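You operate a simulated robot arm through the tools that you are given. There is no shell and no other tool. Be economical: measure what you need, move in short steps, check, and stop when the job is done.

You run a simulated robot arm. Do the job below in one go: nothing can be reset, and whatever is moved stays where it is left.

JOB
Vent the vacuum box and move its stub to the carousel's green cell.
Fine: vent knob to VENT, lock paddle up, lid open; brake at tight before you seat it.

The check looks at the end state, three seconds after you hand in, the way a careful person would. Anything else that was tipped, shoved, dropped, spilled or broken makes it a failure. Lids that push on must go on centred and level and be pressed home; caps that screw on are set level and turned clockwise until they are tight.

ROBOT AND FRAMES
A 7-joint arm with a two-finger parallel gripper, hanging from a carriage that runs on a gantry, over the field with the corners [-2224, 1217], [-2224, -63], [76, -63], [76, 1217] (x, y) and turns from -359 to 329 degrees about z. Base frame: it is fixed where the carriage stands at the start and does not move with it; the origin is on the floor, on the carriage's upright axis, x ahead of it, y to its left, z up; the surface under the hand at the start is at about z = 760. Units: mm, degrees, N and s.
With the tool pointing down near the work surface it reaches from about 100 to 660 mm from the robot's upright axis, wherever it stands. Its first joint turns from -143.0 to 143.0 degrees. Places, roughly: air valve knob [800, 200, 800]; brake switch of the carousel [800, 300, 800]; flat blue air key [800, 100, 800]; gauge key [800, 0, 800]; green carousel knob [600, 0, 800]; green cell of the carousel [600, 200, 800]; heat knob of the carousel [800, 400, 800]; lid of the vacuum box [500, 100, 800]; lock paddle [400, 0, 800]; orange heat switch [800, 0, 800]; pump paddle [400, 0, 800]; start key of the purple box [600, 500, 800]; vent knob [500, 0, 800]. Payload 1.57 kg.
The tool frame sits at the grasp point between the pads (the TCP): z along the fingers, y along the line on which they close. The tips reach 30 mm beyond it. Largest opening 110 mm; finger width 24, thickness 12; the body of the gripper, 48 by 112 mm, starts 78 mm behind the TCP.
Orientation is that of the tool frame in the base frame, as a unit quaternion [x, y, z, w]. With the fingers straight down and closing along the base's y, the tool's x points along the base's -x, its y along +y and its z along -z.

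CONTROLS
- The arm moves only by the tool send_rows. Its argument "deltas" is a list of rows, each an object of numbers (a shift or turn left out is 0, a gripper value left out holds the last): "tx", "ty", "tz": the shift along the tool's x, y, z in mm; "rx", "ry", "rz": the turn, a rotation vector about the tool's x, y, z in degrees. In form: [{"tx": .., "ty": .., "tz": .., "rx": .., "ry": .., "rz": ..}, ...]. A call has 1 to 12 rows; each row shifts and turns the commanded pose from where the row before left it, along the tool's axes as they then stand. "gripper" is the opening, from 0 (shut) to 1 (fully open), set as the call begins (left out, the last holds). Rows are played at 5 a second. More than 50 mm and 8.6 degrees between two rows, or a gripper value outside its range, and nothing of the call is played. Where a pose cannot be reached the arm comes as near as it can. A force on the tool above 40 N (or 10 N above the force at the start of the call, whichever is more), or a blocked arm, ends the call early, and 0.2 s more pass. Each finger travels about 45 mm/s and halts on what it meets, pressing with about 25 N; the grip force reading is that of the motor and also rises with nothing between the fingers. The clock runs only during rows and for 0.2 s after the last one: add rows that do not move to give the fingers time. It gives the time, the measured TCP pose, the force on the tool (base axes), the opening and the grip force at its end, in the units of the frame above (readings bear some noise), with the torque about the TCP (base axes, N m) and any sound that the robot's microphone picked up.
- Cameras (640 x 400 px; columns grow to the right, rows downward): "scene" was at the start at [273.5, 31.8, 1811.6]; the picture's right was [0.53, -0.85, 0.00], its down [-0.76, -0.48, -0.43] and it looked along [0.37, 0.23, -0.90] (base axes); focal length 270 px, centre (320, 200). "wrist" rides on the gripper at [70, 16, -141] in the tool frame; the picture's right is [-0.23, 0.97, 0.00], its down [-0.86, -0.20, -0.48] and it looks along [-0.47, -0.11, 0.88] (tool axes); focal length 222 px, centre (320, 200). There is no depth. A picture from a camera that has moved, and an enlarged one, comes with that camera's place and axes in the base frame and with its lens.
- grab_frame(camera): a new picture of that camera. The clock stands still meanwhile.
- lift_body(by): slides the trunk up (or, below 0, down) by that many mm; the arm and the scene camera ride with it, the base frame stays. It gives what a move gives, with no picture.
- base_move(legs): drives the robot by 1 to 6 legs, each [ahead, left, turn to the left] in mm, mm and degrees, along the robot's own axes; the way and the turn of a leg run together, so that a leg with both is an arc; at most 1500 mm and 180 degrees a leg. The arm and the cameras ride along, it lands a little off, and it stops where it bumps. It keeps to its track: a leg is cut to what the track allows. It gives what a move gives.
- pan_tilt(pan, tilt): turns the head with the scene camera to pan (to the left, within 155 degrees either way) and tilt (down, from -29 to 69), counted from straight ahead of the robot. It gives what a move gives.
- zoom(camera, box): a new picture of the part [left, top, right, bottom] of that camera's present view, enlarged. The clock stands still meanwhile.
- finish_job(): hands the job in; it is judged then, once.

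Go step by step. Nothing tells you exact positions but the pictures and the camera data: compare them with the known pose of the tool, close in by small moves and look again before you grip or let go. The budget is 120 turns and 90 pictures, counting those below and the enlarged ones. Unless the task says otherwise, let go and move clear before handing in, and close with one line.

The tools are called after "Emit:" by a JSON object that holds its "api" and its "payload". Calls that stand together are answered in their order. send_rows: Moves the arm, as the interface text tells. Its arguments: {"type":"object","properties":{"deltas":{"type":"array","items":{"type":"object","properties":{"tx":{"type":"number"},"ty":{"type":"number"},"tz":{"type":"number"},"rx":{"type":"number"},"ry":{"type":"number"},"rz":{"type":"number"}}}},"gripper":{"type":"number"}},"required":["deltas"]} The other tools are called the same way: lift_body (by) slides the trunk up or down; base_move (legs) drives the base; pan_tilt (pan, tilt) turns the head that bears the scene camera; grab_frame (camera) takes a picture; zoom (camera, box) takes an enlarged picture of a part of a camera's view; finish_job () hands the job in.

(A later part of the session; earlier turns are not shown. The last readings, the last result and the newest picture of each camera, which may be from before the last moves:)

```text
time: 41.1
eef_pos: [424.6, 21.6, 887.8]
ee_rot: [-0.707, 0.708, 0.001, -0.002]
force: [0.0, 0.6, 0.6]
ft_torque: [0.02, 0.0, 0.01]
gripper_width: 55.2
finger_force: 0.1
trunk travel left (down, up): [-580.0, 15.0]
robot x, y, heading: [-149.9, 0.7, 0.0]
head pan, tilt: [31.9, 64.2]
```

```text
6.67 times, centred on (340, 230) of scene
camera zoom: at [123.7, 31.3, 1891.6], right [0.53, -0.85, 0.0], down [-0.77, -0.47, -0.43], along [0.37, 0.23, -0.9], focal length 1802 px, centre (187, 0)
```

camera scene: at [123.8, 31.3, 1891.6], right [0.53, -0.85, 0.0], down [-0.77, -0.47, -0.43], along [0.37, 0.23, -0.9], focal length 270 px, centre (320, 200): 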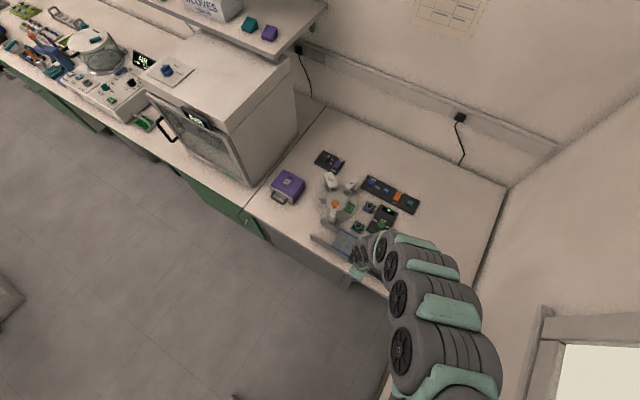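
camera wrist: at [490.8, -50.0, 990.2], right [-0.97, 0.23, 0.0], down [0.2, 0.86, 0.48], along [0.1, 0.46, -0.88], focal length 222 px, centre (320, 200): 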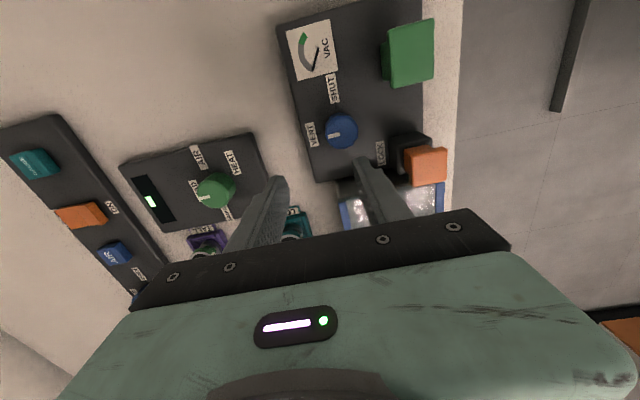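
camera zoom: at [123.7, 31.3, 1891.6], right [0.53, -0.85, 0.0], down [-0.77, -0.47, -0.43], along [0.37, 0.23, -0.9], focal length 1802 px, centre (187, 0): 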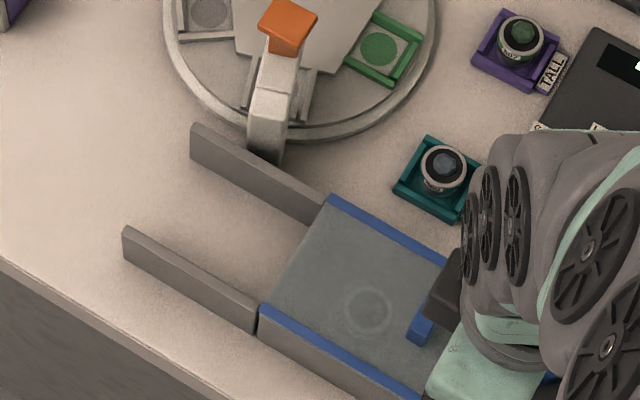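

Emit:
{"api": "send_rows", "payload": {"deltas": [{"tz": 12, "tx": 1}, {"tz": 15}, {}, {}]}}

Emit:
{"api": "send_rows", "payload": {"deltas": [{}, {}, {}, {}], "gripper": 0.1}}

Emit:
{"api": "zoom", "payload": {"camera": "wrist", "box": [200, 60, 440, 220]}}

```text
time: 42.1
eef_pos: [424.4, 20.8, 862.9]
ee_rot: [0.708, -0.707, -0.001, 0.002]
force: [0.4, -0.7, -0.1]
ft_torque: [-0.06, 0.02, 0.01]
gripper_width: 54.9
finger_force: 0.0
trunk travel left (down, up): [-580.0, 15.0]
robot x, y, heading: [-147.6, -0.6, -0.2]
head pan, tilt: [31.9, 64.2]
```

```text
time: 43.1
eef_pos: [425.3, 19.5, 861.7]
ee_rot: [0.707, -0.707, 0.0, 0.001]
force: [2.5, 0.0, -1.3]
ft_torque: [-0.01, -0.07, 0.03]
gripper_width: 25.1
finger_force: 34.0
trunk travel left (down, up): [-580.0, 15.0]
robot x, y, heading: [-154.1, 0.1, -0.1]
head pan, tilt: [31.9, 64.2]
```

```text
2.50 times, centred on (320, 140) of wrist
camera zoom: at [409.3, -50.4, 1003.1], right [-0.97, 0.23, 0.0], down [0.2, 0.86, 0.48], along [0.11, 0.46, -0.88], focal length 555 px, centre (320, 350)
```

zoom: 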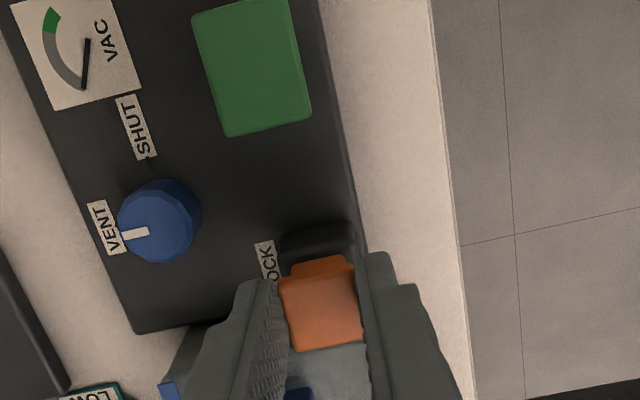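

The plate measures 25 mm, so the earlier 30 mm grip was on the housing. Pulling up gently now.

Emit:
{"api": "send_rows", "payload": {"deltas": [{"tz": -2}, {"tz": -2}, {"tz": -2}, {}]}}

Emit:
{"api": "zoom", "payload": {"camera": "wrist", "box": [200, 60, 440, 220]}}

```text
time: 44.1
eef_pos: [424.2, 18.9, 869.0]
ee_rot: [-0.707, 0.707, 0.0, -0.001]
force: [11.1, -1.2, -32.1]
ft_torque: [-0.04, -0.25, 0.0]
gripper_width: 24.7
finger_force: 35.8
trunk travel left (down, up): [-580.0, 15.0]
robot x, y, heading: [-150.8, 4.0, -0.2]
head pan, tilt: [31.9, 64.2]
```

```text
2.50 times, centred on (320, 140) of wrist
camera zoom: at [409.2, -50.3, 1009.0], right [-0.97, 0.23, 0.0], down [0.2, 0.86, 0.48], along [0.11, 0.46, -0.88], focal length 555 px, centre (320, 350)
```

zoom: 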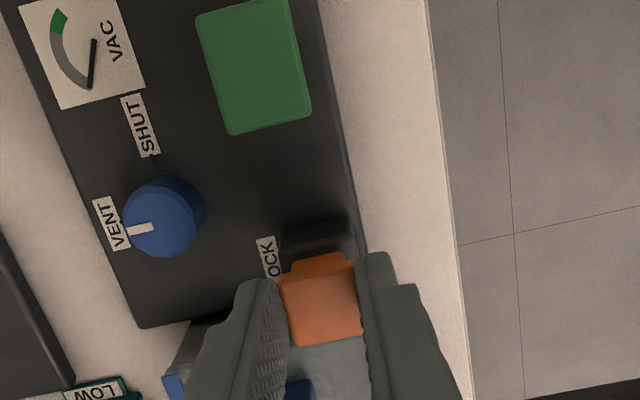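

Emit:
{"api": "send_rows", "payload": {"deltas": [{"tz": -2}, {"tz": -2}, {}]}}

Emit:
{"api": "zoom", "payload": {"camera": "wrist", "box": [200, 60, 440, 220]}}

```text
time: 44.9
eef_pos: [425.5, 21.1, 872.5]
ee_rot: [-0.707, 0.708, 0.001, -0.001]
force: [-0.3, 0.0, 0.5]
ft_torque: [0.02, -0.01, 0.03]
gripper_width: 10.9
finger_force: 0.0
trunk travel left (down, up): [-580.0, 15.0]
robot x, y, heading: [-152.8, -1.3, -0.3]
head pan, tilt: [31.9, 64.2]
```

```text
2.50 times, centred on (320, 140) of wrist
camera zoom: at [409.4, -48.8, 1013.5], right [-0.97, 0.23, 0.0], down [0.2, 0.86, 0.48], along [0.11, 0.46, -0.88], focal length 555 px, centre (320, 350)
```

zoom: 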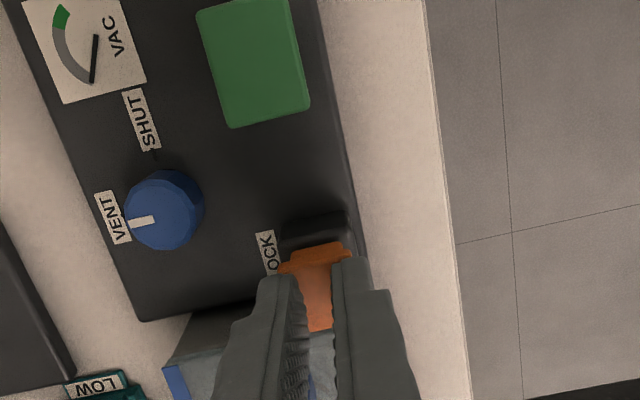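

The paddle sits at its upper stop, with its plate top at about z 842. Next is the lid handle, so I'm opening, rising and moving over to view it.

Emit:
{"api": "send_rows", "payload": {"deltas": [{"tz": -20}, {"tz": -20, "ty": -10}, {"ty": -17}, {}], "gripper": 0.5}}

Emit:
{"api": "grab_frame", "payload": {"camera": "wrist"}}

Emit:
{"api": "zoom", "payload": {"camera": "wrist", "box": [200, 80, 440, 240]}}

```text
time: 45.9
eef_pos: [454.1, 20.0, 912.4]
ee_rot: [-0.706, 0.708, 0.0, -0.002]
force: [0.7, 0.5, 0.0]
ft_torque: [-0.01, -0.03, 0.0]
gripper_width: 55.0
finger_force: 0.0
trunk travel left (down, up): [-580.0, 15.0]
robot x, y, heading: [-151.3, -0.2, 0.1]
head pan, tilt: [31.9, 64.2]
```

```text
48 pictures are left
camera wrist: at [437.3, -49.3, 1052.9], right [-0.97, 0.23, 0.0], down [0.2, 0.86, 0.48], along [0.11, 0.46, -0.88], focal length 222 px, centre (320, 200)
```

wrist: 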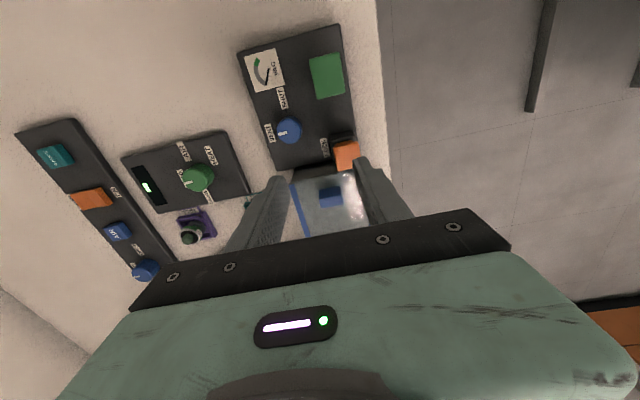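

```text
2.50 times, centred on (320, 160) of wrist
camera zoom: at [437.3, -49.3, 1052.9], right [-0.97, 0.23, 0.0], down [0.2, 0.86, 0.48], along [0.11, 0.46, -0.88], focal length 555 px, centre (320, 300)
```

zoom: 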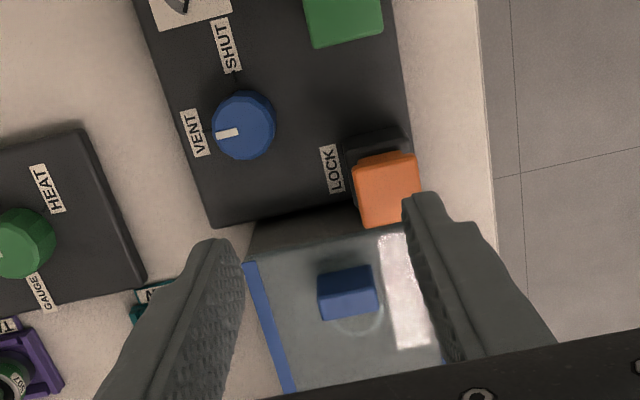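

Handle is at about (451,61), top z≈835. I'm moving over it, lowering and gripping.

Emit:
{"api": "send_rows", "payload": {"deltas": [{"tx": -21, "ty": 3}, {"tx": -20}, {"tz": 20}, {"tz": 20}, {"tz": 14}, {}]}}

Emit:
{"api": "zoom", "payload": {"camera": "wrist", "box": [200, 80, 440, 240]}}

```text
time: 47.3
eef_pos: [450.1, 61.6, 858.1]
ee_rot: [0.707, -0.707, -0.001, 0.002]
force: [-0.1, 0.2, 0.6]
ft_torque: [0.01, -0.02, 0.0]
gripper_width: 55.1
finger_force: 0.0
trunk travel left (down, up): [-580.0, 15.0]
robot x, y, heading: [-149.6, 0.4, -0.0]
head pan, tilt: [31.9, 64.2]
```

```text
2.50 times, centred on (320, 160) of wrist
camera zoom: at [434.7, -8.1, 999.0], right [-0.97, 0.23, 0.0], down [0.2, 0.86, 0.48], along [0.11, 0.46, -0.88], focal length 555 px, centre (320, 300)
```

zoom: 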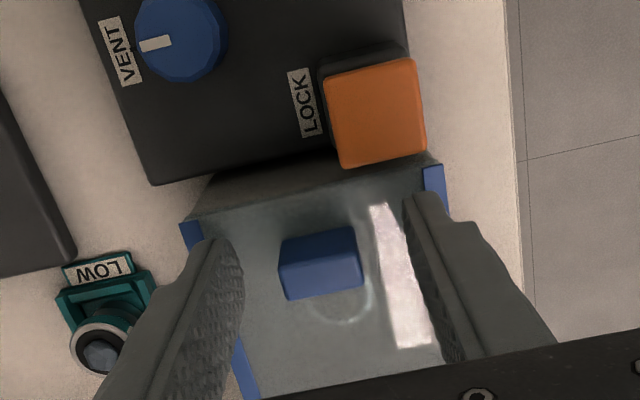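

Emit:
{"api": "send_rows", "payload": {"deltas": [{"tx": -4, "tz": 4}, {}]}}

Emit:
{"api": "send_rows", "payload": {"deltas": [{}, {}, {}, {}], "gripper": 0.1}}

Emit:
{"api": "zoom", "payload": {"camera": "wrist", "box": [200, 80, 440, 240]}}

```text
time: 47.9
eef_pos: [450.6, 65.7, 854.3]
ee_rot: [0.707, -0.707, 0.0, 0.002]
force: [-0.1, 0.0, -0.9]
ft_torque: [0.0, -0.01, 0.0]
gripper_width: 54.9
finger_force: 0.0
trunk travel left (down, up): [-580.0, 15.0]
robot x, y, heading: [-147.9, 2.4, -0.0]
head pan, tilt: [31.9, 64.2]
```

```text
time: 48.9
eef_pos: [449.9, 67.3, 854.1]
ee_rot: [-0.707, 0.707, 0.0, -0.001]
force: [2.1, 0.0, -3.6]
ft_torque: [-0.07, -0.17, 0.03]
gripper_width: 25.6
finger_force: 33.8
trunk travel left (down, up): [-580.0, 15.0]
robot x, y, heading: [-150.2, 0.1, -0.1]
head pan, tilt: [31.9, 64.2]
```

```text
2.50 times, centred on (320, 160) of wrist
camera zoom: at [435.2, -3.7, 995.2], right [-0.97, 0.23, 0.0], down [0.2, 0.86, 0.48], along [0.11, 0.46, -0.88], focal length 555 px, centre (320, 300)
```

zoom: 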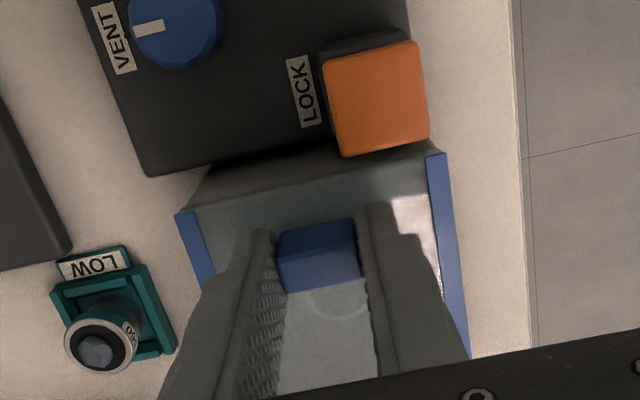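

Handle gripped (25.6 mm). I'm sliding +y in small steps.

Emit:
{"api": "send_rows", "payload": {"deltas": [{"tx": -4}, {"tx": -5}, {"tx": -6}, {"tx": -8}, {"tx": -8}, {}]}}

Emit:
{"api": "zoom", "payload": {"camera": "wrist", "box": [200, 80, 440, 240]}}

```text
time: 50.3
eef_pos: [451.2, 97.6, 854.1]
ee_rot: [0.707, -0.707, 0.0, 0.001]
force: [2.2, 0.0, 7.7]
ft_torque: [-0.33, -0.21, -0.02]
gripper_width: 25.7
finger_force: 37.1
trunk travel left (down, up): [-580.0, 15.0]
robot x, y, heading: [-147.5, -1.7, -0.4]
head pan, tilt: [31.9, 64.2]
```

```text
2.50 times, centred on (320, 160) of wrist
camera zoom: at [435.3, 27.4, 995.2], right [-0.97, 0.23, 0.0], down [0.2, 0.86, 0.48], along [0.11, 0.46, -0.88], focal length 555 px, centre (320, 300)
```

zoom: 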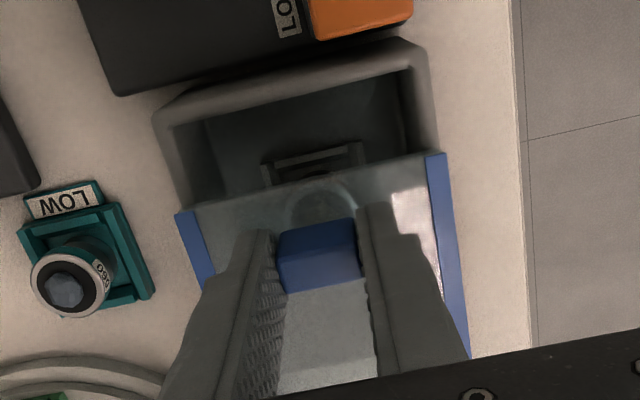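

Emit:
{"api": "send_rows", "payload": {"deltas": [{"tx": -9}, {"tx": -9}, {"tx": -9}, {"tx": -9}, {"tx": -9}, {"tx": -9}, {"tx": -9}, {"tx": -6}, {}]}}

Emit:
{"api": "grab_frame", "payload": {"camera": "wrist"}}

```text
time: 51.9
eef_pos: [451.3, 156.1, 859.0]
ee_rot: [-0.705, 0.709, -0.003, 0.003]
force: [19.3, 0.5, -27.4]
ft_torque: [0.21, 0.03, 0.25]
gripper_width: 25.7
finger_force: 36.7
out of reach, approached as far as the arm can: row 7
trunk travel left (down, up): [-580.0, 15.0]
robot x, y, heading: [-146.3, -2.8, -0.4]
head pan, tilt: [31.9, 64.2]
stopped in row 8: the force on the tool passed its limit at 50 N (the readings are from after the stop); the commanded pose is now the measured one
```

```text
43 pictures are left
camera wrist: at [433.6, 85.4, 999.3], right [-0.97, 0.23, -0.01], down [0.2, 0.86, 0.48], along [0.12, 0.46, -0.88], focal length 222 px, centre (320, 200)
```

wrist: 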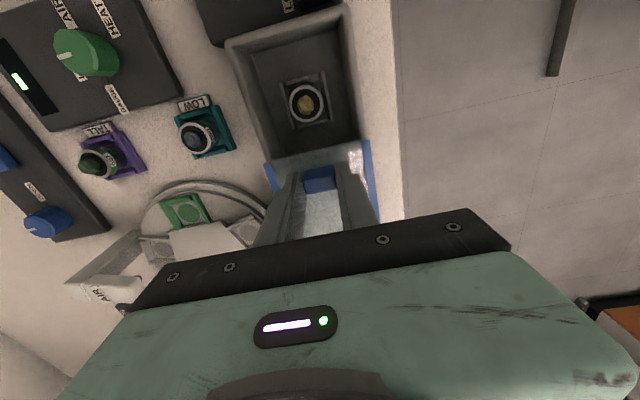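

The stub is now visible in its cradle and the lid is nearly clear of the box. I'm releasing and checking how far it is open.

Emit:
{"api": "send_rows", "payload": {"deltas": [{}, {}, {}], "gripper": 0.5}}

Emit:
{"api": "send_rows", "payload": {"deltas": [{"tz": -15}, {"tz": -20}, {"tz": -20, "tx": 10}, {"tx": 40}, {"tx": 40}, {}]}}

Emit:
{"api": "grab_frame", "payload": {"camera": "wrist"}}

Emit:
{"api": "grab_frame", "payload": {"camera": "scene"}}

```text
time: 52.7
eef_pos: [446.7, 155.5, 857.6]
ee_rot: [-0.706, 0.708, -0.001, 0.001]
force: [0.2, -0.4, 0.8]
ft_torque: [-0.01, 0.01, 0.0]
gripper_width: 55.0
finger_force: 0.0
trunk travel left (down, up): [-580.0, 15.0]
robot x, y, heading: [-144.9, -0.5, -0.1]
head pan, tilt: [31.9, 64.2]
```

```text
time: 54.1
eef_pos: [449.1, 67.2, 913.4]
ee_rot: [-0.706, 0.709, -0.001, 0.0]
force: [0.0, 0.1, 0.2]
ft_torque: [0.02, -0.01, 0.02]
gripper_width: 55.3
finger_force: 0.1
trunk travel left (down, up): [-580.0, 15.0]
robot x, y, heading: [-147.4, -0.5, 0.0]
head pan, tilt: [31.9, 64.2]
```

```text
42 pictures are left
camera wrist: at [431.5, -2.1, 1055.0], right [-0.97, 0.23, 0.0], down [0.2, 0.86, 0.48], along [0.11, 0.46, -0.88], focal length 222 px, centre (320, 200)
```

wrist: 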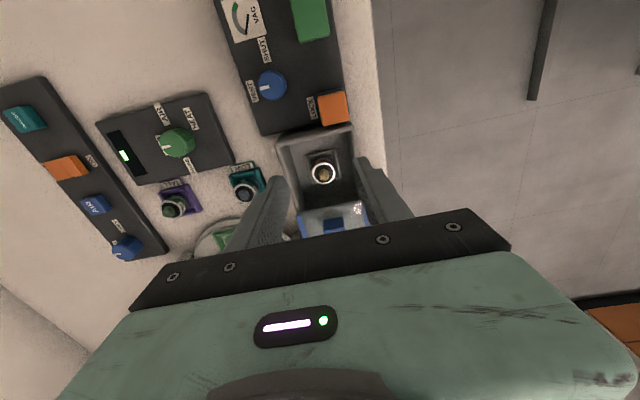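

```text
41 pictures are left
camera scene: at [124.3, 31.1, 1891.6], right [0.53, -0.85, 0.0], down [-0.77, -0.47, -0.43], along [0.37, 0.23, -0.9], focal length 270 px, centre (320, 200)
```

scene: 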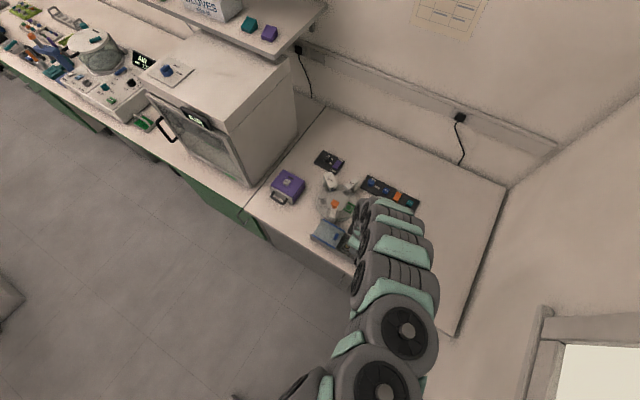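

Emit:
{"api": "zoom", "payload": {"camera": "scene", "box": [300, 200, 380, 260]}}

Emit:
{"api": "zoom", "payload": {"camera": "wrist", "box": [200, 80, 440, 240]}}

```text
6.67 times, centred on (340, 230) of scene
camera zoom: at [124.3, 31.1, 1891.6], right [0.53, -0.85, 0.0], down [-0.77, -0.47, -0.43], along [0.37, 0.23, -0.9], focal length 1802 px, centre (187, 0)
```

zoom: 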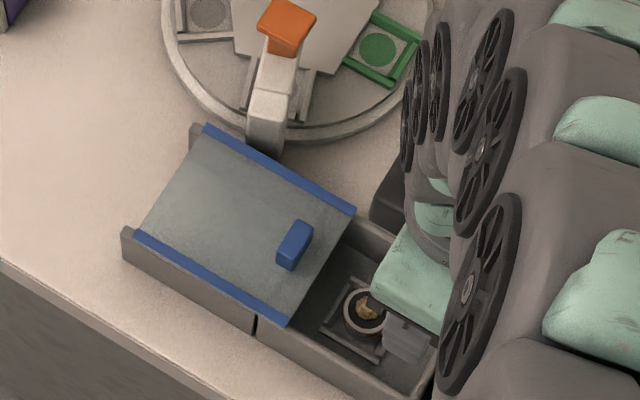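

```text
2.50 times, centred on (320, 160) of wrist
camera zoom: at [431.5, -2.1, 1055.0], right [-0.97, 0.23, 0.0], down [0.2, 0.86, 0.48], along [0.11, 0.46, -0.88], focal length 555 px, centre (320, 300)
```

zoom: 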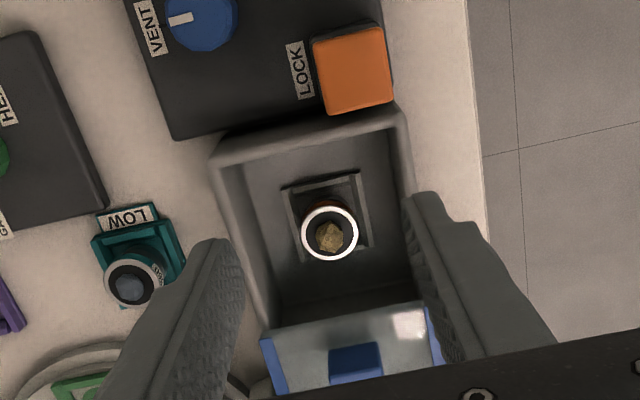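

The lid still has about 15 mm to go. I'll return the hand to yaw 0, close the fingers and push the handle the rest of the way.

Emit:
{"api": "send_rows", "payload": {"deltas": [{"rz": 8.2}, {"rz": 8.2}, {"rz": 8.2}, {"rz": 8.2}, {"rz": 8.2}, {"rz": 8.2}, {"rz": 8.2}, {"rz": 8.2}, {"rz": 8.2}, {"rz": 8.2}, {"rz": 8}, {}], "gripper": 0.0}}

Emit:
{"api": "send_rows", "payload": {"deltas": [{"ty": 21}, {"ty": 21}, {}]}}

Emit:
{"api": "grab_frame", "payload": {"camera": "wrist"}}

```text
time: 56.7
eef_pos: [446.8, 67.5, 912.4]
ee_rot: [0.001, 1.0, -0.001, 0.0]
force: [-0.4, 0.4, 0.3]
ft_torque: [0.0, -0.02, -0.01]
gripper_width: 0.0
finger_force: 21.7
trunk travel left (down, up): [-580.0, 15.0]
robot x, y, heading: [-150.3, 3.1, -0.2]
head pan, tilt: [31.9, 64.2]
```

```text
time: 57.5
eef_pos: [445.4, 109.1, 912.6]
ee_rot: [0.001, 1.0, -0.001, 0.0]
force: [0.0, -0.1, 0.2]
ft_torque: [-0.01, 0.0, 0.03]
gripper_width: 0.1
finger_force: 21.3
trunk travel left (down, up): [-580.0, 15.0]
robot x, y, heading: [-145.9, -0.0, -0.3]
head pan, tilt: [31.9, 64.2]
```

```text
38 pictures are left
camera wrist: at [377.0, 125.1, 1053.0], right [0.23, 0.97, 0.0], down [0.85, -0.2, 0.48], along [0.47, -0.11, -0.88], focal length 222 px, centre (320, 200)
```

wrist: 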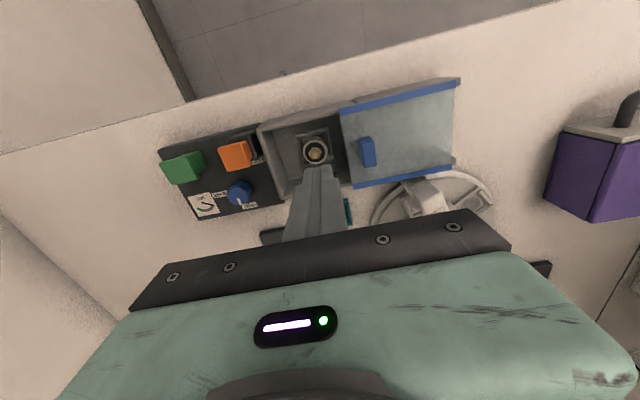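

Emit:
{"api": "send_rows", "payload": {"deltas": [{"ty": 21, "tx": -5}, {"tz": 20}, {"tz": 20}, {"tz": 17}, {}]}}

Emit:
{"api": "send_rows", "payload": {"deltas": [{"ty": 5}, {"ty": 5}, {"ty": 4}, {"ty": 4}, {"ty": 4}, {"ty": 4}, {"ty": 4}, {"ty": 4}, {"ty": 4}]}}

Emit:
{"api": "zoom", "payload": {"camera": "wrist", "box": [200, 60, 440, 220]}}

```text
time: 58.7
eef_pos: [452.7, 129.7, 856.1]
ee_rot: [0.001, 1.0, 0.0, 0.001]
force: [1.2, 0.0, 0.4]
ft_torque: [-0.04, -0.03, 0.0]
gripper_width: 0.0
finger_force: 21.6
trunk travel left (down, up): [-580.0, 15.0]
robot x, y, heading: [-149.3, -1.8, -0.3]
head pan, tilt: [31.9, 64.2]
```

```text
time: 60.5
eef_pos: [454.8, 149.8, 856.6]
ee_rot: [0.005, 1.0, -0.007, 0.002]
force: [6.7, -12.7, -9.9]
ft_torque: [-0.25, -0.16, 0.08]
gripper_width: 0.0
finger_force: 21.4
out of reach, approached as far as the arm can: row 8
trunk travel left (down, up): [-580.0, 15.0]
robot x, y, heading: [-149.8, -1.2, -0.3]
head pan, tilt: [31.9, 64.2]
stopped in row 8: the force on the tool passed its limit at 42 N (the readings are from after the stop); the commanded pose is now the measured one
```

```text
2.50 times, centred on (320, 140) of wrist
camera zoom: at [383.8, 166.6, 997.3], right [0.24, 0.97, -0.01], down [0.85, -0.2, 0.48], along [0.47, -0.12, -0.88], focal length 555 px, centre (320, 350)
```

zoom: 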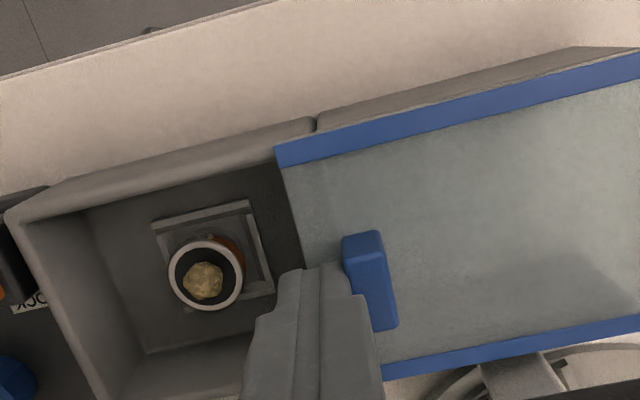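

Emit:
{"api": "send_rows", "payload": {"deltas": [{"ty": -4}, {"tz": -20}, {"tz": -20}, {"ty": -20, "tz": -10}, {}]}}

Emit:
{"api": "zoom", "payload": {"camera": "scene", "box": [290, 200, 370, 260]}}

Emit:
{"api": "zoom", "payload": {"camera": "wrist", "box": [200, 60, 520, 240]}}

```text
time: 61.7
eef_pos: [451.6, 131.6, 907.3]
ee_rot: [0.003, 1.0, -0.003, 0.001]
force: [0.2, 0.3, 0.0]
ft_torque: [0.01, 0.0, 0.0]
gripper_width: 0.0
finger_force: 21.3
trunk travel left (down, up): [-580.0, 15.0]
robot x, y, heading: [-146.8, -0.7, -0.4]
head pan, tilt: [31.9, 64.2]
```

```text
6.67 times, centred on (330, 230) of scene
camera zoom: at [124.5, 30.4, 1891.6], right [0.52, -0.85, 0.0], down [-0.77, -0.47, -0.43], along [0.37, 0.23, -0.9], focal length 1802 px, centre (253, 0)
```

zoom: 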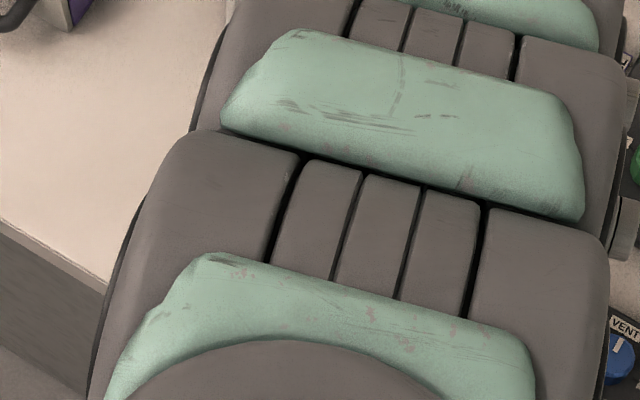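

```text
2.00 times, centred on (360, 150) of wrist
camera zoom: at [381.1, 148.7, 1047.5], right [0.23, 0.97, -0.01], down [0.85, -0.2, 0.48], along [0.47, -0.12, -0.88], focal length 444 px, centre (240, 300)
```

zoom: 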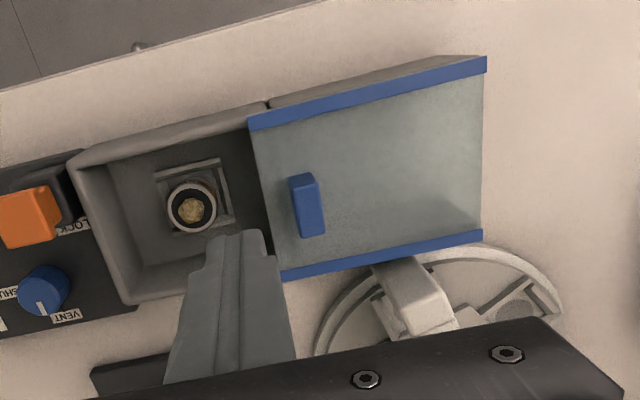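

The lid is fully open, level with the rail ends. The brake is next, at about (782,340), so I'll raise the arm, then drive the carriage forward and left so that the brake, box and green cell are all in reach.

Emit:
{"api": "send_rows", "payload": {"deltas": [{"tz": -30}, {"tz": -30}, {"tz": -30}, {"tz": -20}]}}

Emit:
{"api": "base_move", "payload": {"legs": [[226, 0, 0], [0, 300, 0]]}}

Emit:
{"api": "grab_frame", "payload": {"camera": "wrist"}}

```text
time: 62.7
eef_pos: [449.9, 132.4, 1019.2]
ee_rot: [0.004, 1.0, -0.003, 0.002]
force: [0.4, 0.2, 0.8]
ft_torque: [0.01, 0.01, -0.02]
gripper_width: 0.0
finger_force: 21.9
trunk travel left (down, up): [-580.0, 15.0]
robot x, y, heading: [-150.6, 1.3, 0.2]
head pan, tilt: [31.9, 64.2]
```

```text
time: 66.1
eef_pos: [675.0, 430.2, 1018.3]
ee_rot: [0.003, 1.0, -0.005, 0.002]
force: [-0.6, 0.1, 0.0]
ft_torque: [0.03, 0.01, -0.02]
gripper_width: 0.0
finger_force: 21.0
trunk travel left (down, up): [-580.0, 15.0]
robot x, y, heading: [77.2, 296.6, 0.1]
head pan, tilt: [31.9, 64.2]
```

```text
34 pictures are left
camera wrist: at [605.8, 447.1, 1159.0], right [0.23, 0.97, -0.01], down [0.85, -0.2, 0.48], along [0.47, -0.12, -0.88], focal length 222 px, centre (320, 200)
```

wrist: 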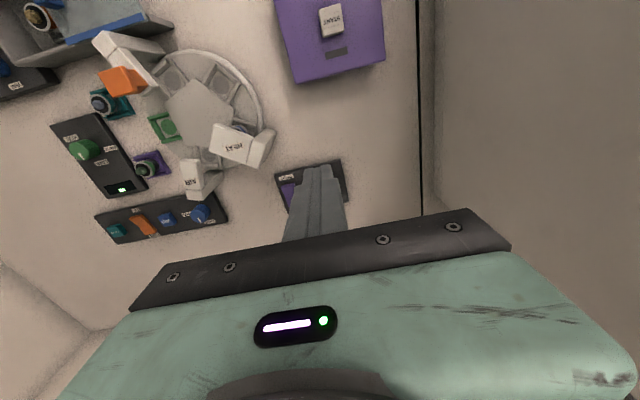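

Emit:
{"api": "send_rows", "payload": {"deltas": [{"ty": -30, "tz": 15}, {"ty": -30, "tz": 15}, {"ty": -30, "tz": 15}, {}]}}

Emit:
{"api": "zoom", "payload": {"camera": "wrist", "box": [240, 90, 480, 240]}}

```text
time: 67.1
eef_pos: [675.3, 339.5, 975.9]
ee_rot: [0.005, 1.0, -0.004, 0.001]
force: [-0.5, 0.1, 0.5]
ft_torque: [-0.03, -0.02, -0.02]
gripper_width: 0.0
finger_force: 21.3
trunk travel left (down, up): [-580.0, 15.0]
robot x, y, heading: [77.2, 297.1, -0.4]
head pan, tilt: [31.9, 64.2]
```

```text
2.67 times, centred on (360, 165) of wrist
camera zoom: at [605.4, 356.7, 1115.9], right [0.23, 0.97, -0.01], down [0.85, -0.2, 0.48], along [0.47, -0.12, -0.88], focal length 592 px, centre (213, 293)
```

zoom: 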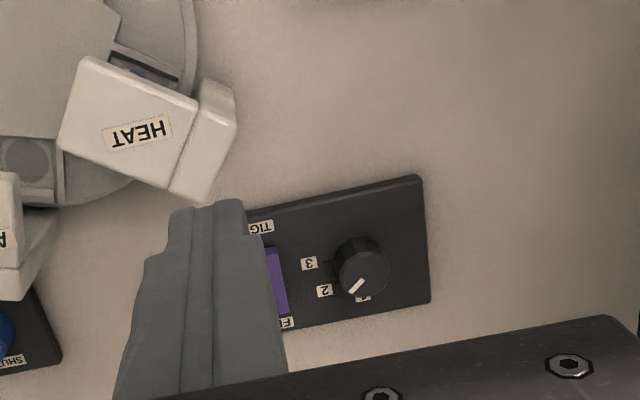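

Emit:
{"api": "send_rows", "payload": {"deltas": [{"ty": -30, "tz": 12}, {"ty": -30, "tz": 12}, {}]}}

Emit:
{"api": "zoom", "payload": {"camera": "wrist", "box": [330, 130, 470, 230]}}

```text
time: 67.9
eef_pos: [674.5, 278.5, 950.4]
ee_rot: [0.003, 1.0, -0.004, 0.002]
force: [-0.2, 0.6, 0.8]
ft_torque: [0.01, -0.01, -0.01]
gripper_width: 0.1
finger_force: 20.8
trunk travel left (down, up): [-580.0, 15.0]
robot x, y, heading: [80.1, 296.9, -0.3]
head pan, tilt: [31.9, 64.2]
```

```text
4.00 times, centred on (400, 180) of wrist
camera zoom: at [604.6, 296.1, 1090.0], right [0.23, 0.97, -0.01], down [0.85, -0.2, 0.48], along [0.47, -0.12, -0.88], focal length 888 px, centre (0, 280)
```

zoom: 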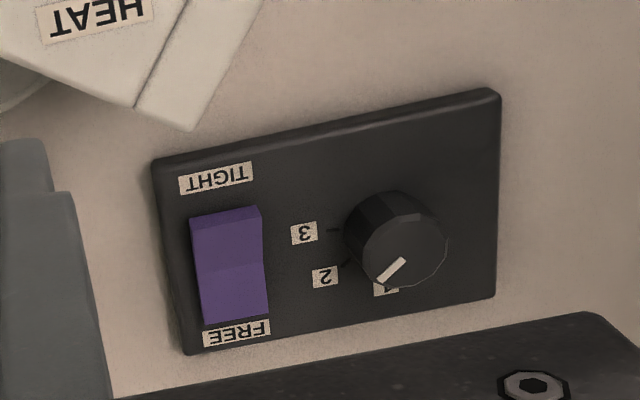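

The rocker's FREE end is pressed and its TIGHT end, at about (760,340), is raised. I'm moving above that end and will descend with the trunk to extend reach.

Emit:
{"api": "send_rows", "payload": {"deltas": [{"tx": -21, "ty": 16}, {"tx": -21, "ty": 16}, {"tx": -21, "ty": 15}, {"tx": -22, "ty": 15}, {}]}}

Emit:
{"api": "lift_body", "payload": {"by": -90}}

Emit:
{"api": "zoom", "payload": {"camera": "wrist", "box": [200, 60, 440, 220]}}

```text
time: 69.1
eef_pos: [757.6, 341.0, 947.9]
ee_rot: [0.004, 1.0, -0.004, 0.002]
force: [-0.4, 0.0, -0.1]
ft_torque: [0.02, -0.01, -0.02]
gripper_width: 0.1
finger_force: 21.2
trunk travel left (down, up): [-580.0, 15.0]
robot x, y, heading: [74.9, 299.4, -0.1]
head pan, tilt: [31.9, 64.2]
```

```text
time: 70.3
eef_pos: [758.6, 340.7, 858.9]
ee_rot: [0.004, 1.0, -0.003, 0.002]
force: [-0.2, 0.3, -0.4]
ft_torque: [0.01, -0.03, 0.04]
gripper_width: 0.1
finger_force: 21.4
trunk travel left (down, up): [-490.0, 105.0]
robot x, y, heading: [76.4, 300.5, -0.2]
head pan, tilt: [31.9, 64.2]
```

```text
2.50 times, centred on (320, 140) of wrist
camera zoom: at [689.3, 357.6, 999.8], right [0.23, 0.97, -0.01], down [0.85, -0.2, 0.48], along [0.47, -0.12, -0.88], focal length 555 px, centre (320, 350)
```

zoom: 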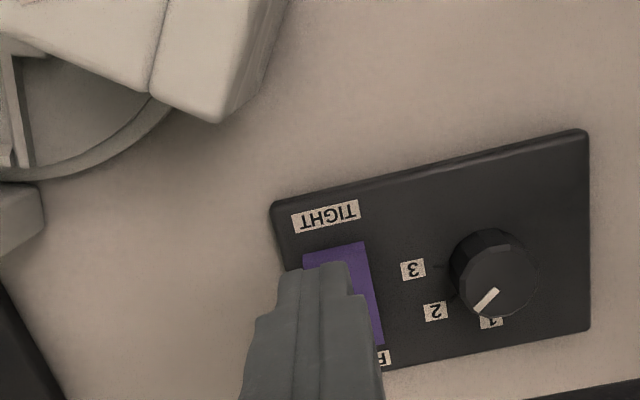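

Emit:
{"api": "send_rows", "payload": {"deltas": [{"tx": -2, "ty": 4, "tz": 8}, {"tz": 6}, {"tz": 4}, {"tz": 3}, {"tz": 3}, {"tz": 3}, {"tz": 3}, {"tz": 3}, {"tz": 3}, {"tz": 2}]}}

Emit:
{"api": "zoom", "payload": {"camera": "wrist", "box": [200, 60, 440, 220]}}

```text
time: 72.5
eef_pos: [753.7, 343.8, 832.3]
ee_rot: [0.004, 1.0, -0.003, 0.0]
force: [0.2, -0.4, 0.7]
ft_torque: [0.02, 0.01, -0.03]
gripper_width: 0.1
finger_force: 21.1
out of reach, approached as far as the arm can: row 4, 6, 8, 10
trunk travel left (down, up): [-490.0, 105.0]
robot x, y, heading: [74.0, 297.8, -0.3]
head pan, tilt: [31.9, 64.2]
```

```text
2.50 times, centred on (320, 140) of wrist
camera zoom: at [685.2, 361.6, 973.8], right [0.23, 0.97, -0.01], down [0.85, -0.2, 0.48], along [0.47, -0.12, -0.88], focal length 555 px, centre (320, 350)
```

zoom: 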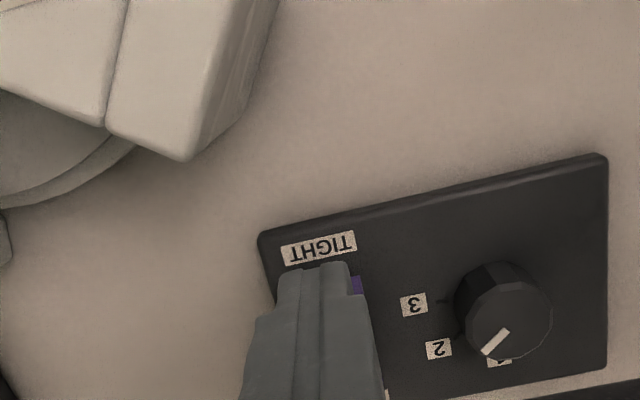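

Emit:
{"api": "send_rows", "payload": {"deltas": [{"tz": -20}, {"tz": -20}, {"tz": -20}, {"tz": -20}, {}]}}

Emit:
{"api": "lift_body", "payload": {"by": -65}}

Emit:
{"api": "send_rows", "payload": {"deltas": [{"tx": -4}, {"tx": -4}, {}]}}

```text
time: 73.7
eef_pos: [753.2, 343.8, 913.9]
ee_rot: [0.003, 1.0, -0.003, 0.001]
force: [0.2, 0.1, -0.6]
ft_torque: [0.01, -0.01, -0.01]
gripper_width: 0.0
finger_force: 21.4
trunk travel left (down, up): [-490.0, 105.0]
robot x, y, heading: [77.7, 297.6, -0.3]
head pan, tilt: [31.9, 64.2]
```

```text
time: 74.8
eef_pos: [753.7, 342.9, 848.0]
ee_rot: [0.003, 1.0, -0.004, 0.002]
force: [1.2, 0.2, -1.0]
ft_torque: [-0.04, -0.05, -0.02]
gripper_width: 0.0
finger_force: 21.1
trunk travel left (down, up): [-425.0, 170.0]
robot x, y, heading: [74.9, 295.0, -0.4]
head pan, tilt: [31.9, 64.2]
```

```text
time: 75.6
eef_pos: [761.5, 344.1, 848.6]
ee_rot: [0.004, 1.0, -0.004, 0.003]
force: [0.1, 0.9, -0.2]
ft_torque: [0.01, 0.02, -0.01]
gripper_width: 0.1
finger_force: 21.8
trunk travel left (down, up): [-425.0, 170.0]
robot x, y, heading: [76.3, 297.0, -0.4]
head pan, tilt: [31.9, 64.2]
```

Emit:
{"api": "send_rows", "payload": {"deltas": [{"tz": 7}, {"tz": 5}, {"tz": 3}, {"tz": 3}, {"tz": 3}, {"tz": 3}, {"tz": 3}, {"tz": 3}]}}

Emit:
{"api": "zoom", "payload": {"camera": "wrist", "box": [200, 60, 440, 220]}}

```text
time: 77.4
eef_pos: [761.0, 343.1, 819.2]
ee_rot: [0.004, 1.0, -0.004, 0.002]
force: [-0.2, -0.2, 0.2]
ft_torque: [-0.05, 0.01, 0.02]
gripper_width: 0.1
finger_force: 21.0
trunk travel left (down, up): [-425.0, 170.0]
robot x, y, heading: [72.1, 298.0, -0.3]
head pan, tilt: [31.9, 64.2]
```

```text
2.50 times, centred on (320, 140) of wrist
camera zoom: at [691.8, 361.1, 958.7], right [0.23, 0.97, -0.01], down [0.85, -0.2, 0.48], along [0.47, -0.12, -0.88], focal length 555 px, centre (320, 350)
```

zoom: 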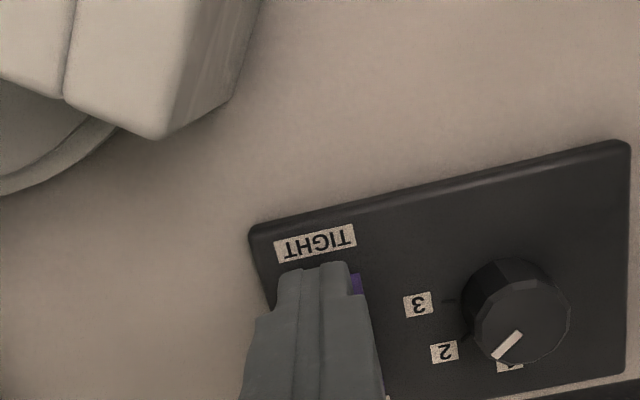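

Emit:
{"api": "send_rows", "payload": {"deltas": [{"tx": -5}, {"tz": 2}, {"tz": 2}, {"tz": 2}, {"tz": 2}, {"tz": 2}, {"tz": 2}, {"tz": 2}]}}

Emit:
{"api": "zoom", "payload": {"camera": "wrist", "box": [200, 60, 440, 220]}}

```text
time: 78.9
eef_pos: [765.8, 343.3, 809.1]
ee_rot: [0.003, 1.0, -0.004, 0.001]
force: [-14.3, -2.2, 27.3]
ft_torque: [0.11, 0.33, 0.05]
gripper_width: 0.1
finger_force: 21.3
trunk travel left (down, up): [-425.0, 170.0]
robot x, y, heading: [74.1, 298.0, -0.2]
head pan, tilt: [31.9, 64.2]
stopped in row 7: the force on the tool passed its limit at 46 N (the readings are from after the stop); the commanded pose is now the measured one
```

```text
2.50 times, centred on (320, 140) of wrist
camera zoom: at [697.2, 360.9, 949.6], right [0.23, 0.97, -0.01], down [0.85, -0.2, 0.48], along [0.47, -0.12, -0.88], focal length 555 px, centre (320, 350)
```

zoom: 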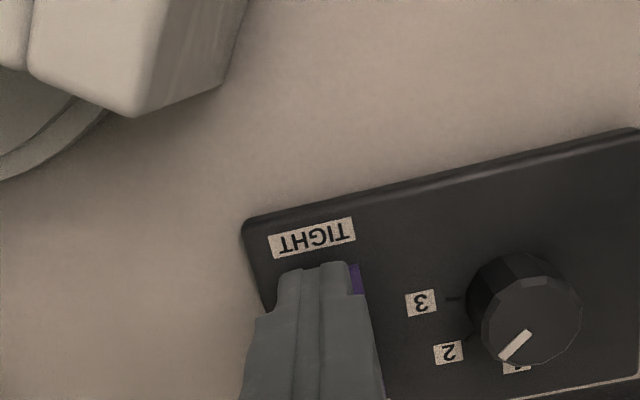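

The finger met resistance after pressing. I'm rising and shifting aside to check the rocker.

Emit:
{"api": "send_rows", "payload": {"deltas": [{"tz": -15}, {"tz": -20}, {"tz": -20}, {"tz": -20, "ty": -20}, {"ty": -20}, {"ty": -20}, {}]}}

Emit:
{"api": "zoom", "payload": {"camera": "wrist", "box": [310, 110, 470, 230]}}

```text
time: 80.5
eef_pos: [765.9, 283.0, 881.6]
ee_rot: [0.004, 1.0, -0.003, 0.001]
force: [-0.6, -0.1, 0.2]
ft_torque: [0.02, 0.0, -0.01]
gripper_width: 0.0
finger_force: 21.3
trunk travel left (down, up): [-425.0, 170.0]
robot x, y, heading: [75.7, 295.6, -0.4]
head pan, tilt: [31.9, 64.2]
```

```text
3.33 times, centred on (390, 170) of wrist
camera zoom: at [697.3, 300.5, 1023.5], right [0.23, 0.97, -0.01], down [0.85, -0.2, 0.48], along [0.47, -0.12, -0.88], focal length 740 px, centre (87, 300)
```

zoom: 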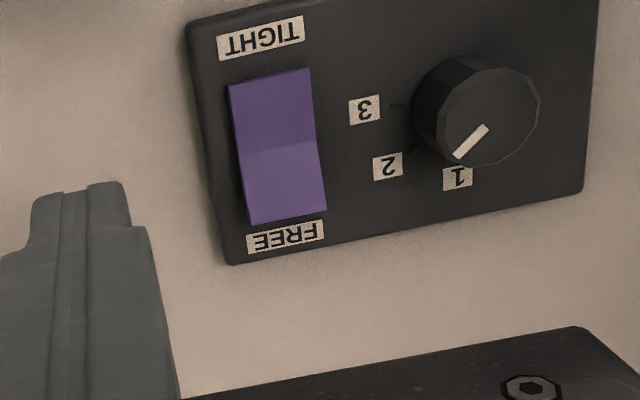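

Brake is at TIGHT: its end now sits flush. I'm raising the trunk and moving over to the stub in the open box.

Emit:
{"api": "lift_body", "payload": {"by": 130}}

Emit:
{"api": "send_rows", "payload": {"deltas": [{"tx": 36, "ty": -20}, {"tx": 36, "ty": -20}, {"tx": 36, "ty": -20}, {"tx": 36, "ty": -20}, {"tx": 36, "ty": -20}, {"tx": 36, "ty": -20}, {"tx": 36, "ty": -20}, {"tx": 36, "ty": -20}, {"tx": 32, "ty": -20}, {}], "gripper": 0.5}}

Emit:
{"api": "grab_frame", "payload": {"camera": "wrist"}}

```text
time: 82.0
eef_pos: [767.6, 283.2, 1013.5]
ee_rot: [0.003, 1.0, -0.004, 0.001]
force: [-0.6, -0.3, -0.8]
ft_torque: [-0.02, 0.0, -0.01]
gripper_width: 0.0
finger_force: 21.0
trunk travel left (down, up): [-555.0, 40.0]
robot x, y, heading: [72.7, 299.4, -0.6]
head pan, tilt: [31.9, 64.2]
```

```text
time: 84.2
eef_pos: [443.7, 104.2, 1015.1]
ee_rot: [0.003, 1.0, -0.003, 0.001]
force: [-0.4, 0.4, 1.4]
ft_torque: [0.03, 0.0, -0.01]
gripper_width: 55.1
finger_force: 0.1
trunk travel left (down, up): [-555.0, 40.0]
robot x, y, heading: [72.9, 297.3, -0.7]
head pan, tilt: [31.9, 64.2]
```

```text
26 pictures are left
camera wrist: at [374.3, 122.4, 1154.0], right [0.23, 0.97, -0.01], down [0.85, -0.2, 0.48], along [0.47, -0.12, -0.88], focal length 222 px, centre (320, 200)
```

wrist: 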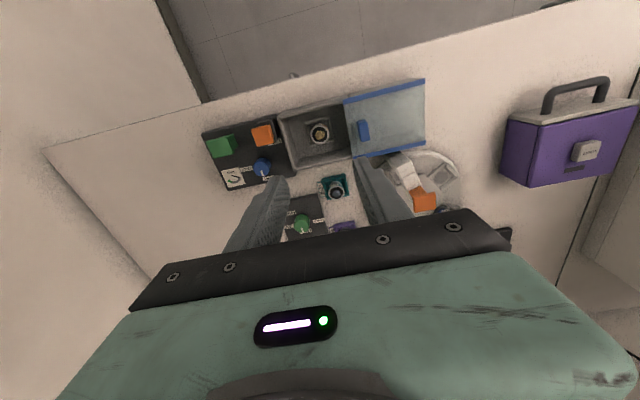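

Emit:
{"api": "send_rows", "payload": {"deltas": [{"tz": 22}, {"tz": 22}, {"tz": 22}, {"tz": 22}, {}]}}

Emit:
{"api": "zoom", "payload": {"camera": "wrist", "box": [240, 80, 400, 180]}}

```text
time: 85.4
eef_pos: [444.5, 105.2, 924.3]
ee_rot: [0.004, 1.0, -0.003, 0.002]
force: [-0.2, -0.4, 0.0]
ft_torque: [0.02, -0.01, 0.05]
gripper_width: 55.0
finger_force: 0.1
trunk travel left (down, up): [-555.0, 40.0]
robot x, y, heading: [75.4, 296.9, -0.3]
head pan, tilt: [31.9, 64.2]
```

```text
4.00 times, centred on (320, 130) of wrist
camera zoom: at [374.9, 122.8, 1064.5], right [0.23, 0.97, -0.01], down [0.85, -0.2, 0.48], along [0.47, -0.12, -0.88], focal length 888 px, centre (320, 480)
```

zoom: 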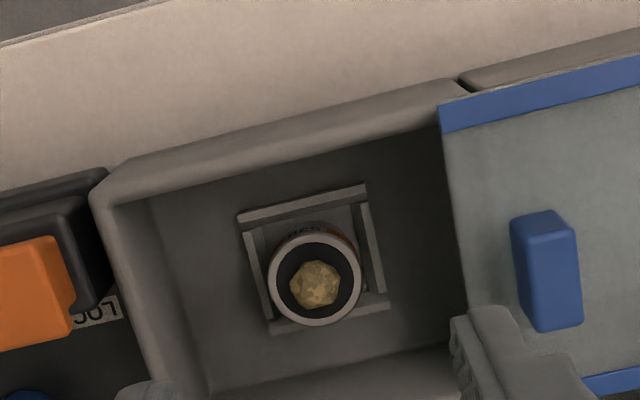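

The stub is a ~28 mm cylinder at about (452,101) with its top near z 788. I'm descending with the fingers along y.

Emit:
{"api": "send_rows", "payload": {"deltas": [{"tx": -7, "ty": -4}, {"tz": 22}, {"tz": 22}, {"tz": 22}, {"tz": 15}, {}], "gripper": 0.46}}

Emit:
{"api": "zoom", "payload": {"camera": "wrist", "box": [220, 80, 420, 210]}}

```text
time: 86.8
eef_pos: [452.5, 100.2, 845.7]
ee_rot: [0.003, 1.0, -0.004, 0.001]
force: [0.3, -0.3, -0.1]
ft_torque: [-0.03, 0.02, -0.02]
gripper_width: 50.6
finger_force: 0.0
trunk travel left (down, up): [-555.0, 40.0]
robot x, y, heading: [71.0, 296.7, -0.3]
head pan, tilt: [31.9, 64.2]
```

```text
3.08 times, centred on (320, 145) of wrist
camera zoom: at [382.7, 117.7, 985.4], right [0.23, 0.97, -0.01], down [0.85, -0.2, 0.48], along [0.47, -0.12, -0.88], focal length 684 px, centre (320, 369)
```

zoom: 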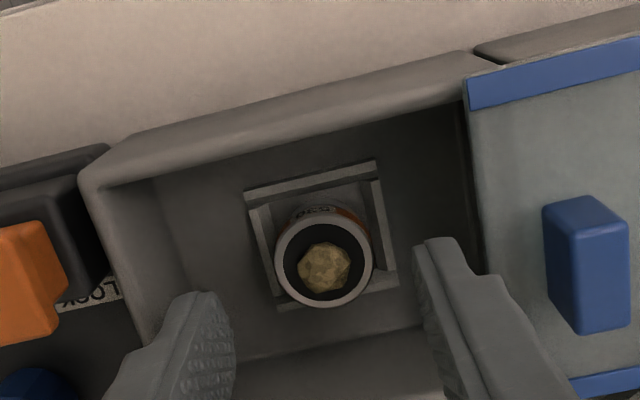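

Emit:
{"api": "send_rows", "payload": {"deltas": [{"tz": 14}, {"tz": 12}, {"tz": 8}, {"tz": 6}, {}]}}

Emit:
{"api": "send_rows", "payload": {"deltas": [{}, {}, {}, {}], "gripper": 0.1}}

Emit:
{"api": "zoom", "payload": {"camera": "wrist", "box": [220, 80, 420, 210]}}

```text
time: 88.0
eef_pos: [451.5, 100.4, 803.5]
ee_rot: [0.005, 1.0, -0.003, 0.0]
force: [-0.1, -0.1, -0.3]
ft_torque: [0.04, 0.01, 0.0]
gripper_width: 50.3
finger_force: 0.0
trunk travel left (down, up): [-555.0, 40.0]
robot x, y, heading: [75.2, 294.6, 0.1]
head pan, tilt: [31.9, 64.2]
```

```text
time: 89.0
eef_pos: [453.4, 99.8, 804.4]
ee_rot: [0.002, 1.0, -0.003, 0.0]
force: [0.9, 0.8, 0.0]
ft_torque: [0.03, 0.02, 0.01]
gripper_width: 28.4
finger_force: 25.1
trunk travel left (down, up): [-555.0, 40.0]
robot x, y, heading: [74.9, 298.2, -0.1]
head pan, tilt: [31.9, 64.2]
```

```text
3.08 times, centred on (320, 145) of wrist
camera zoom: at [382.9, 117.8, 945.4], right [0.23, 0.97, -0.01], down [0.85, -0.2, 0.48], along [0.47, -0.12, -0.88], focal length 684 px, centre (320, 369)
```

zoom: 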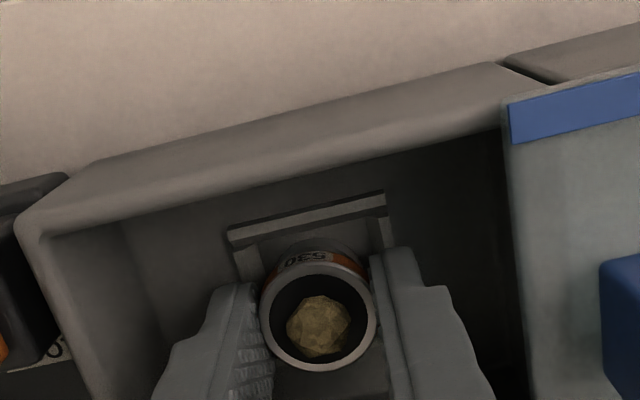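

Stub gripped at 28.4 mm. Lifting straight up.

Emit:
{"api": "send_rows", "payload": {"deltas": [{"tz": -5}, {"tz": -10}, {"tz": -20}, {"tz": -25}, {"tz": -25}, {"tz": -25}, {}]}}

Emit:
{"api": "grab_frame", "payload": {"camera": "wrist"}}

```text
time: 90.6
eef_pos: [453.7, 101.2, 914.6]
ee_rot: [0.004, 1.0, -0.004, 0.0]
force: [-0.6, 0.4, 0.1]
ft_torque: [-0.04, -0.05, 0.0]
gripper_width: 28.3
finger_force: 25.0
trunk travel left (down, up): [-555.0, 40.0]
robot x, y, heading: [76.5, 296.0, -0.1]
head pan, tilt: [31.9, 64.2]
```

```text
22 pictures are left
camera wrist: at [383.8, 118.7, 1054.6], right [0.23, 0.97, -0.01], down [0.85, -0.2, 0.48], along [0.47, -0.12, -0.88], focal length 222 px, centre (320, 200)
```

wrist: 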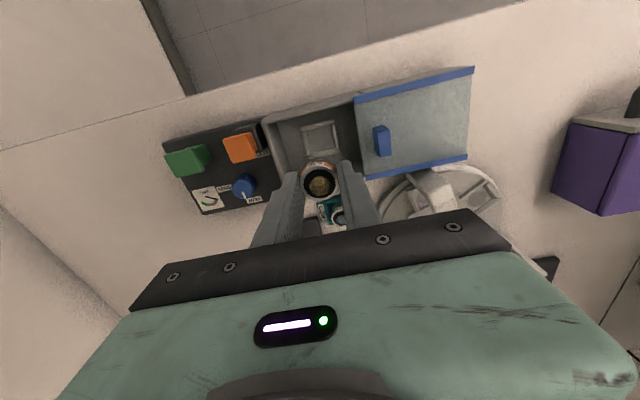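

Emit:
{"api": "send_rows", "payload": {"deltas": [{"tz": -30}, {"tz": -30}, {"tz": -26}, {"tx": -27, "ty": 14}, {"tx": -27, "ty": 14}, {"tx": -27, "ty": 14}, {"tx": -27, "ty": 14}, {"tx": -27, "ty": 13}, {"tx": -27, "ty": 13}, {}]}}

Emit:
{"api": "grab_frame", "payload": {"camera": "wrist"}}

Emit:
{"api": "zoom", "payload": {"camera": "wrist", "box": [210, 70, 450, 220]}}

```text
time: 92.8
eef_pos: [614.9, 182.2, 1000.3]
ee_rot: [0.003, 1.0, -0.003, 0.0]
force: [0.1, -0.6, 0.0]
ft_torque: [-0.01, 0.01, 0.0]
gripper_width: 28.6
finger_force: 25.0
trunk travel left (down, up): [-555.0, 40.0]
robot x, y, heading: [74.8, 295.2, -0.5]
head pan, tilt: [31.9, 64.2]
```

```text
21 pictures are left
camera wrist: at [545.7, 200.0, 1140.8], right [0.23, 0.97, -0.01], down [0.85, -0.2, 0.48], along [0.47, -0.12, -0.88], focal length 222 px, centre (320, 200)
```

wrist: 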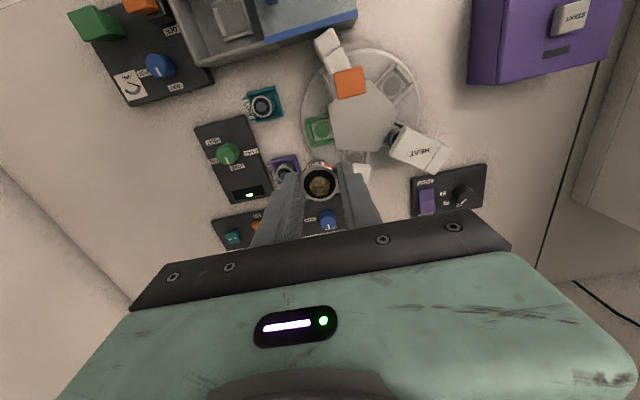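

```text
2.67 times, centred on (330, 145) of wrist
camera zoom: at [545.7, 200.0, 1140.8], right [0.23, 0.97, -0.01], down [0.85, -0.2, 0.48], along [0.47, -0.12, -0.88], focal length 592 px, centre (293, 347)
```

zoom: 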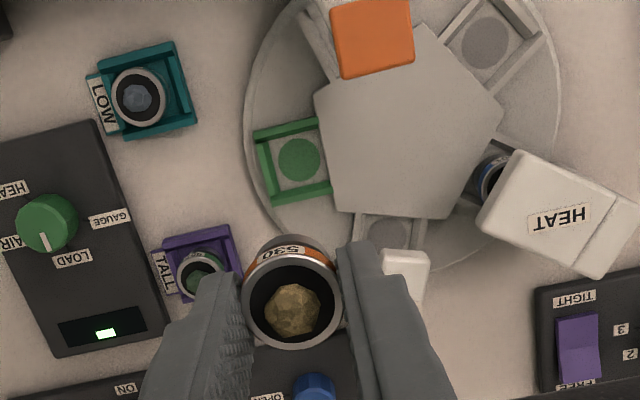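

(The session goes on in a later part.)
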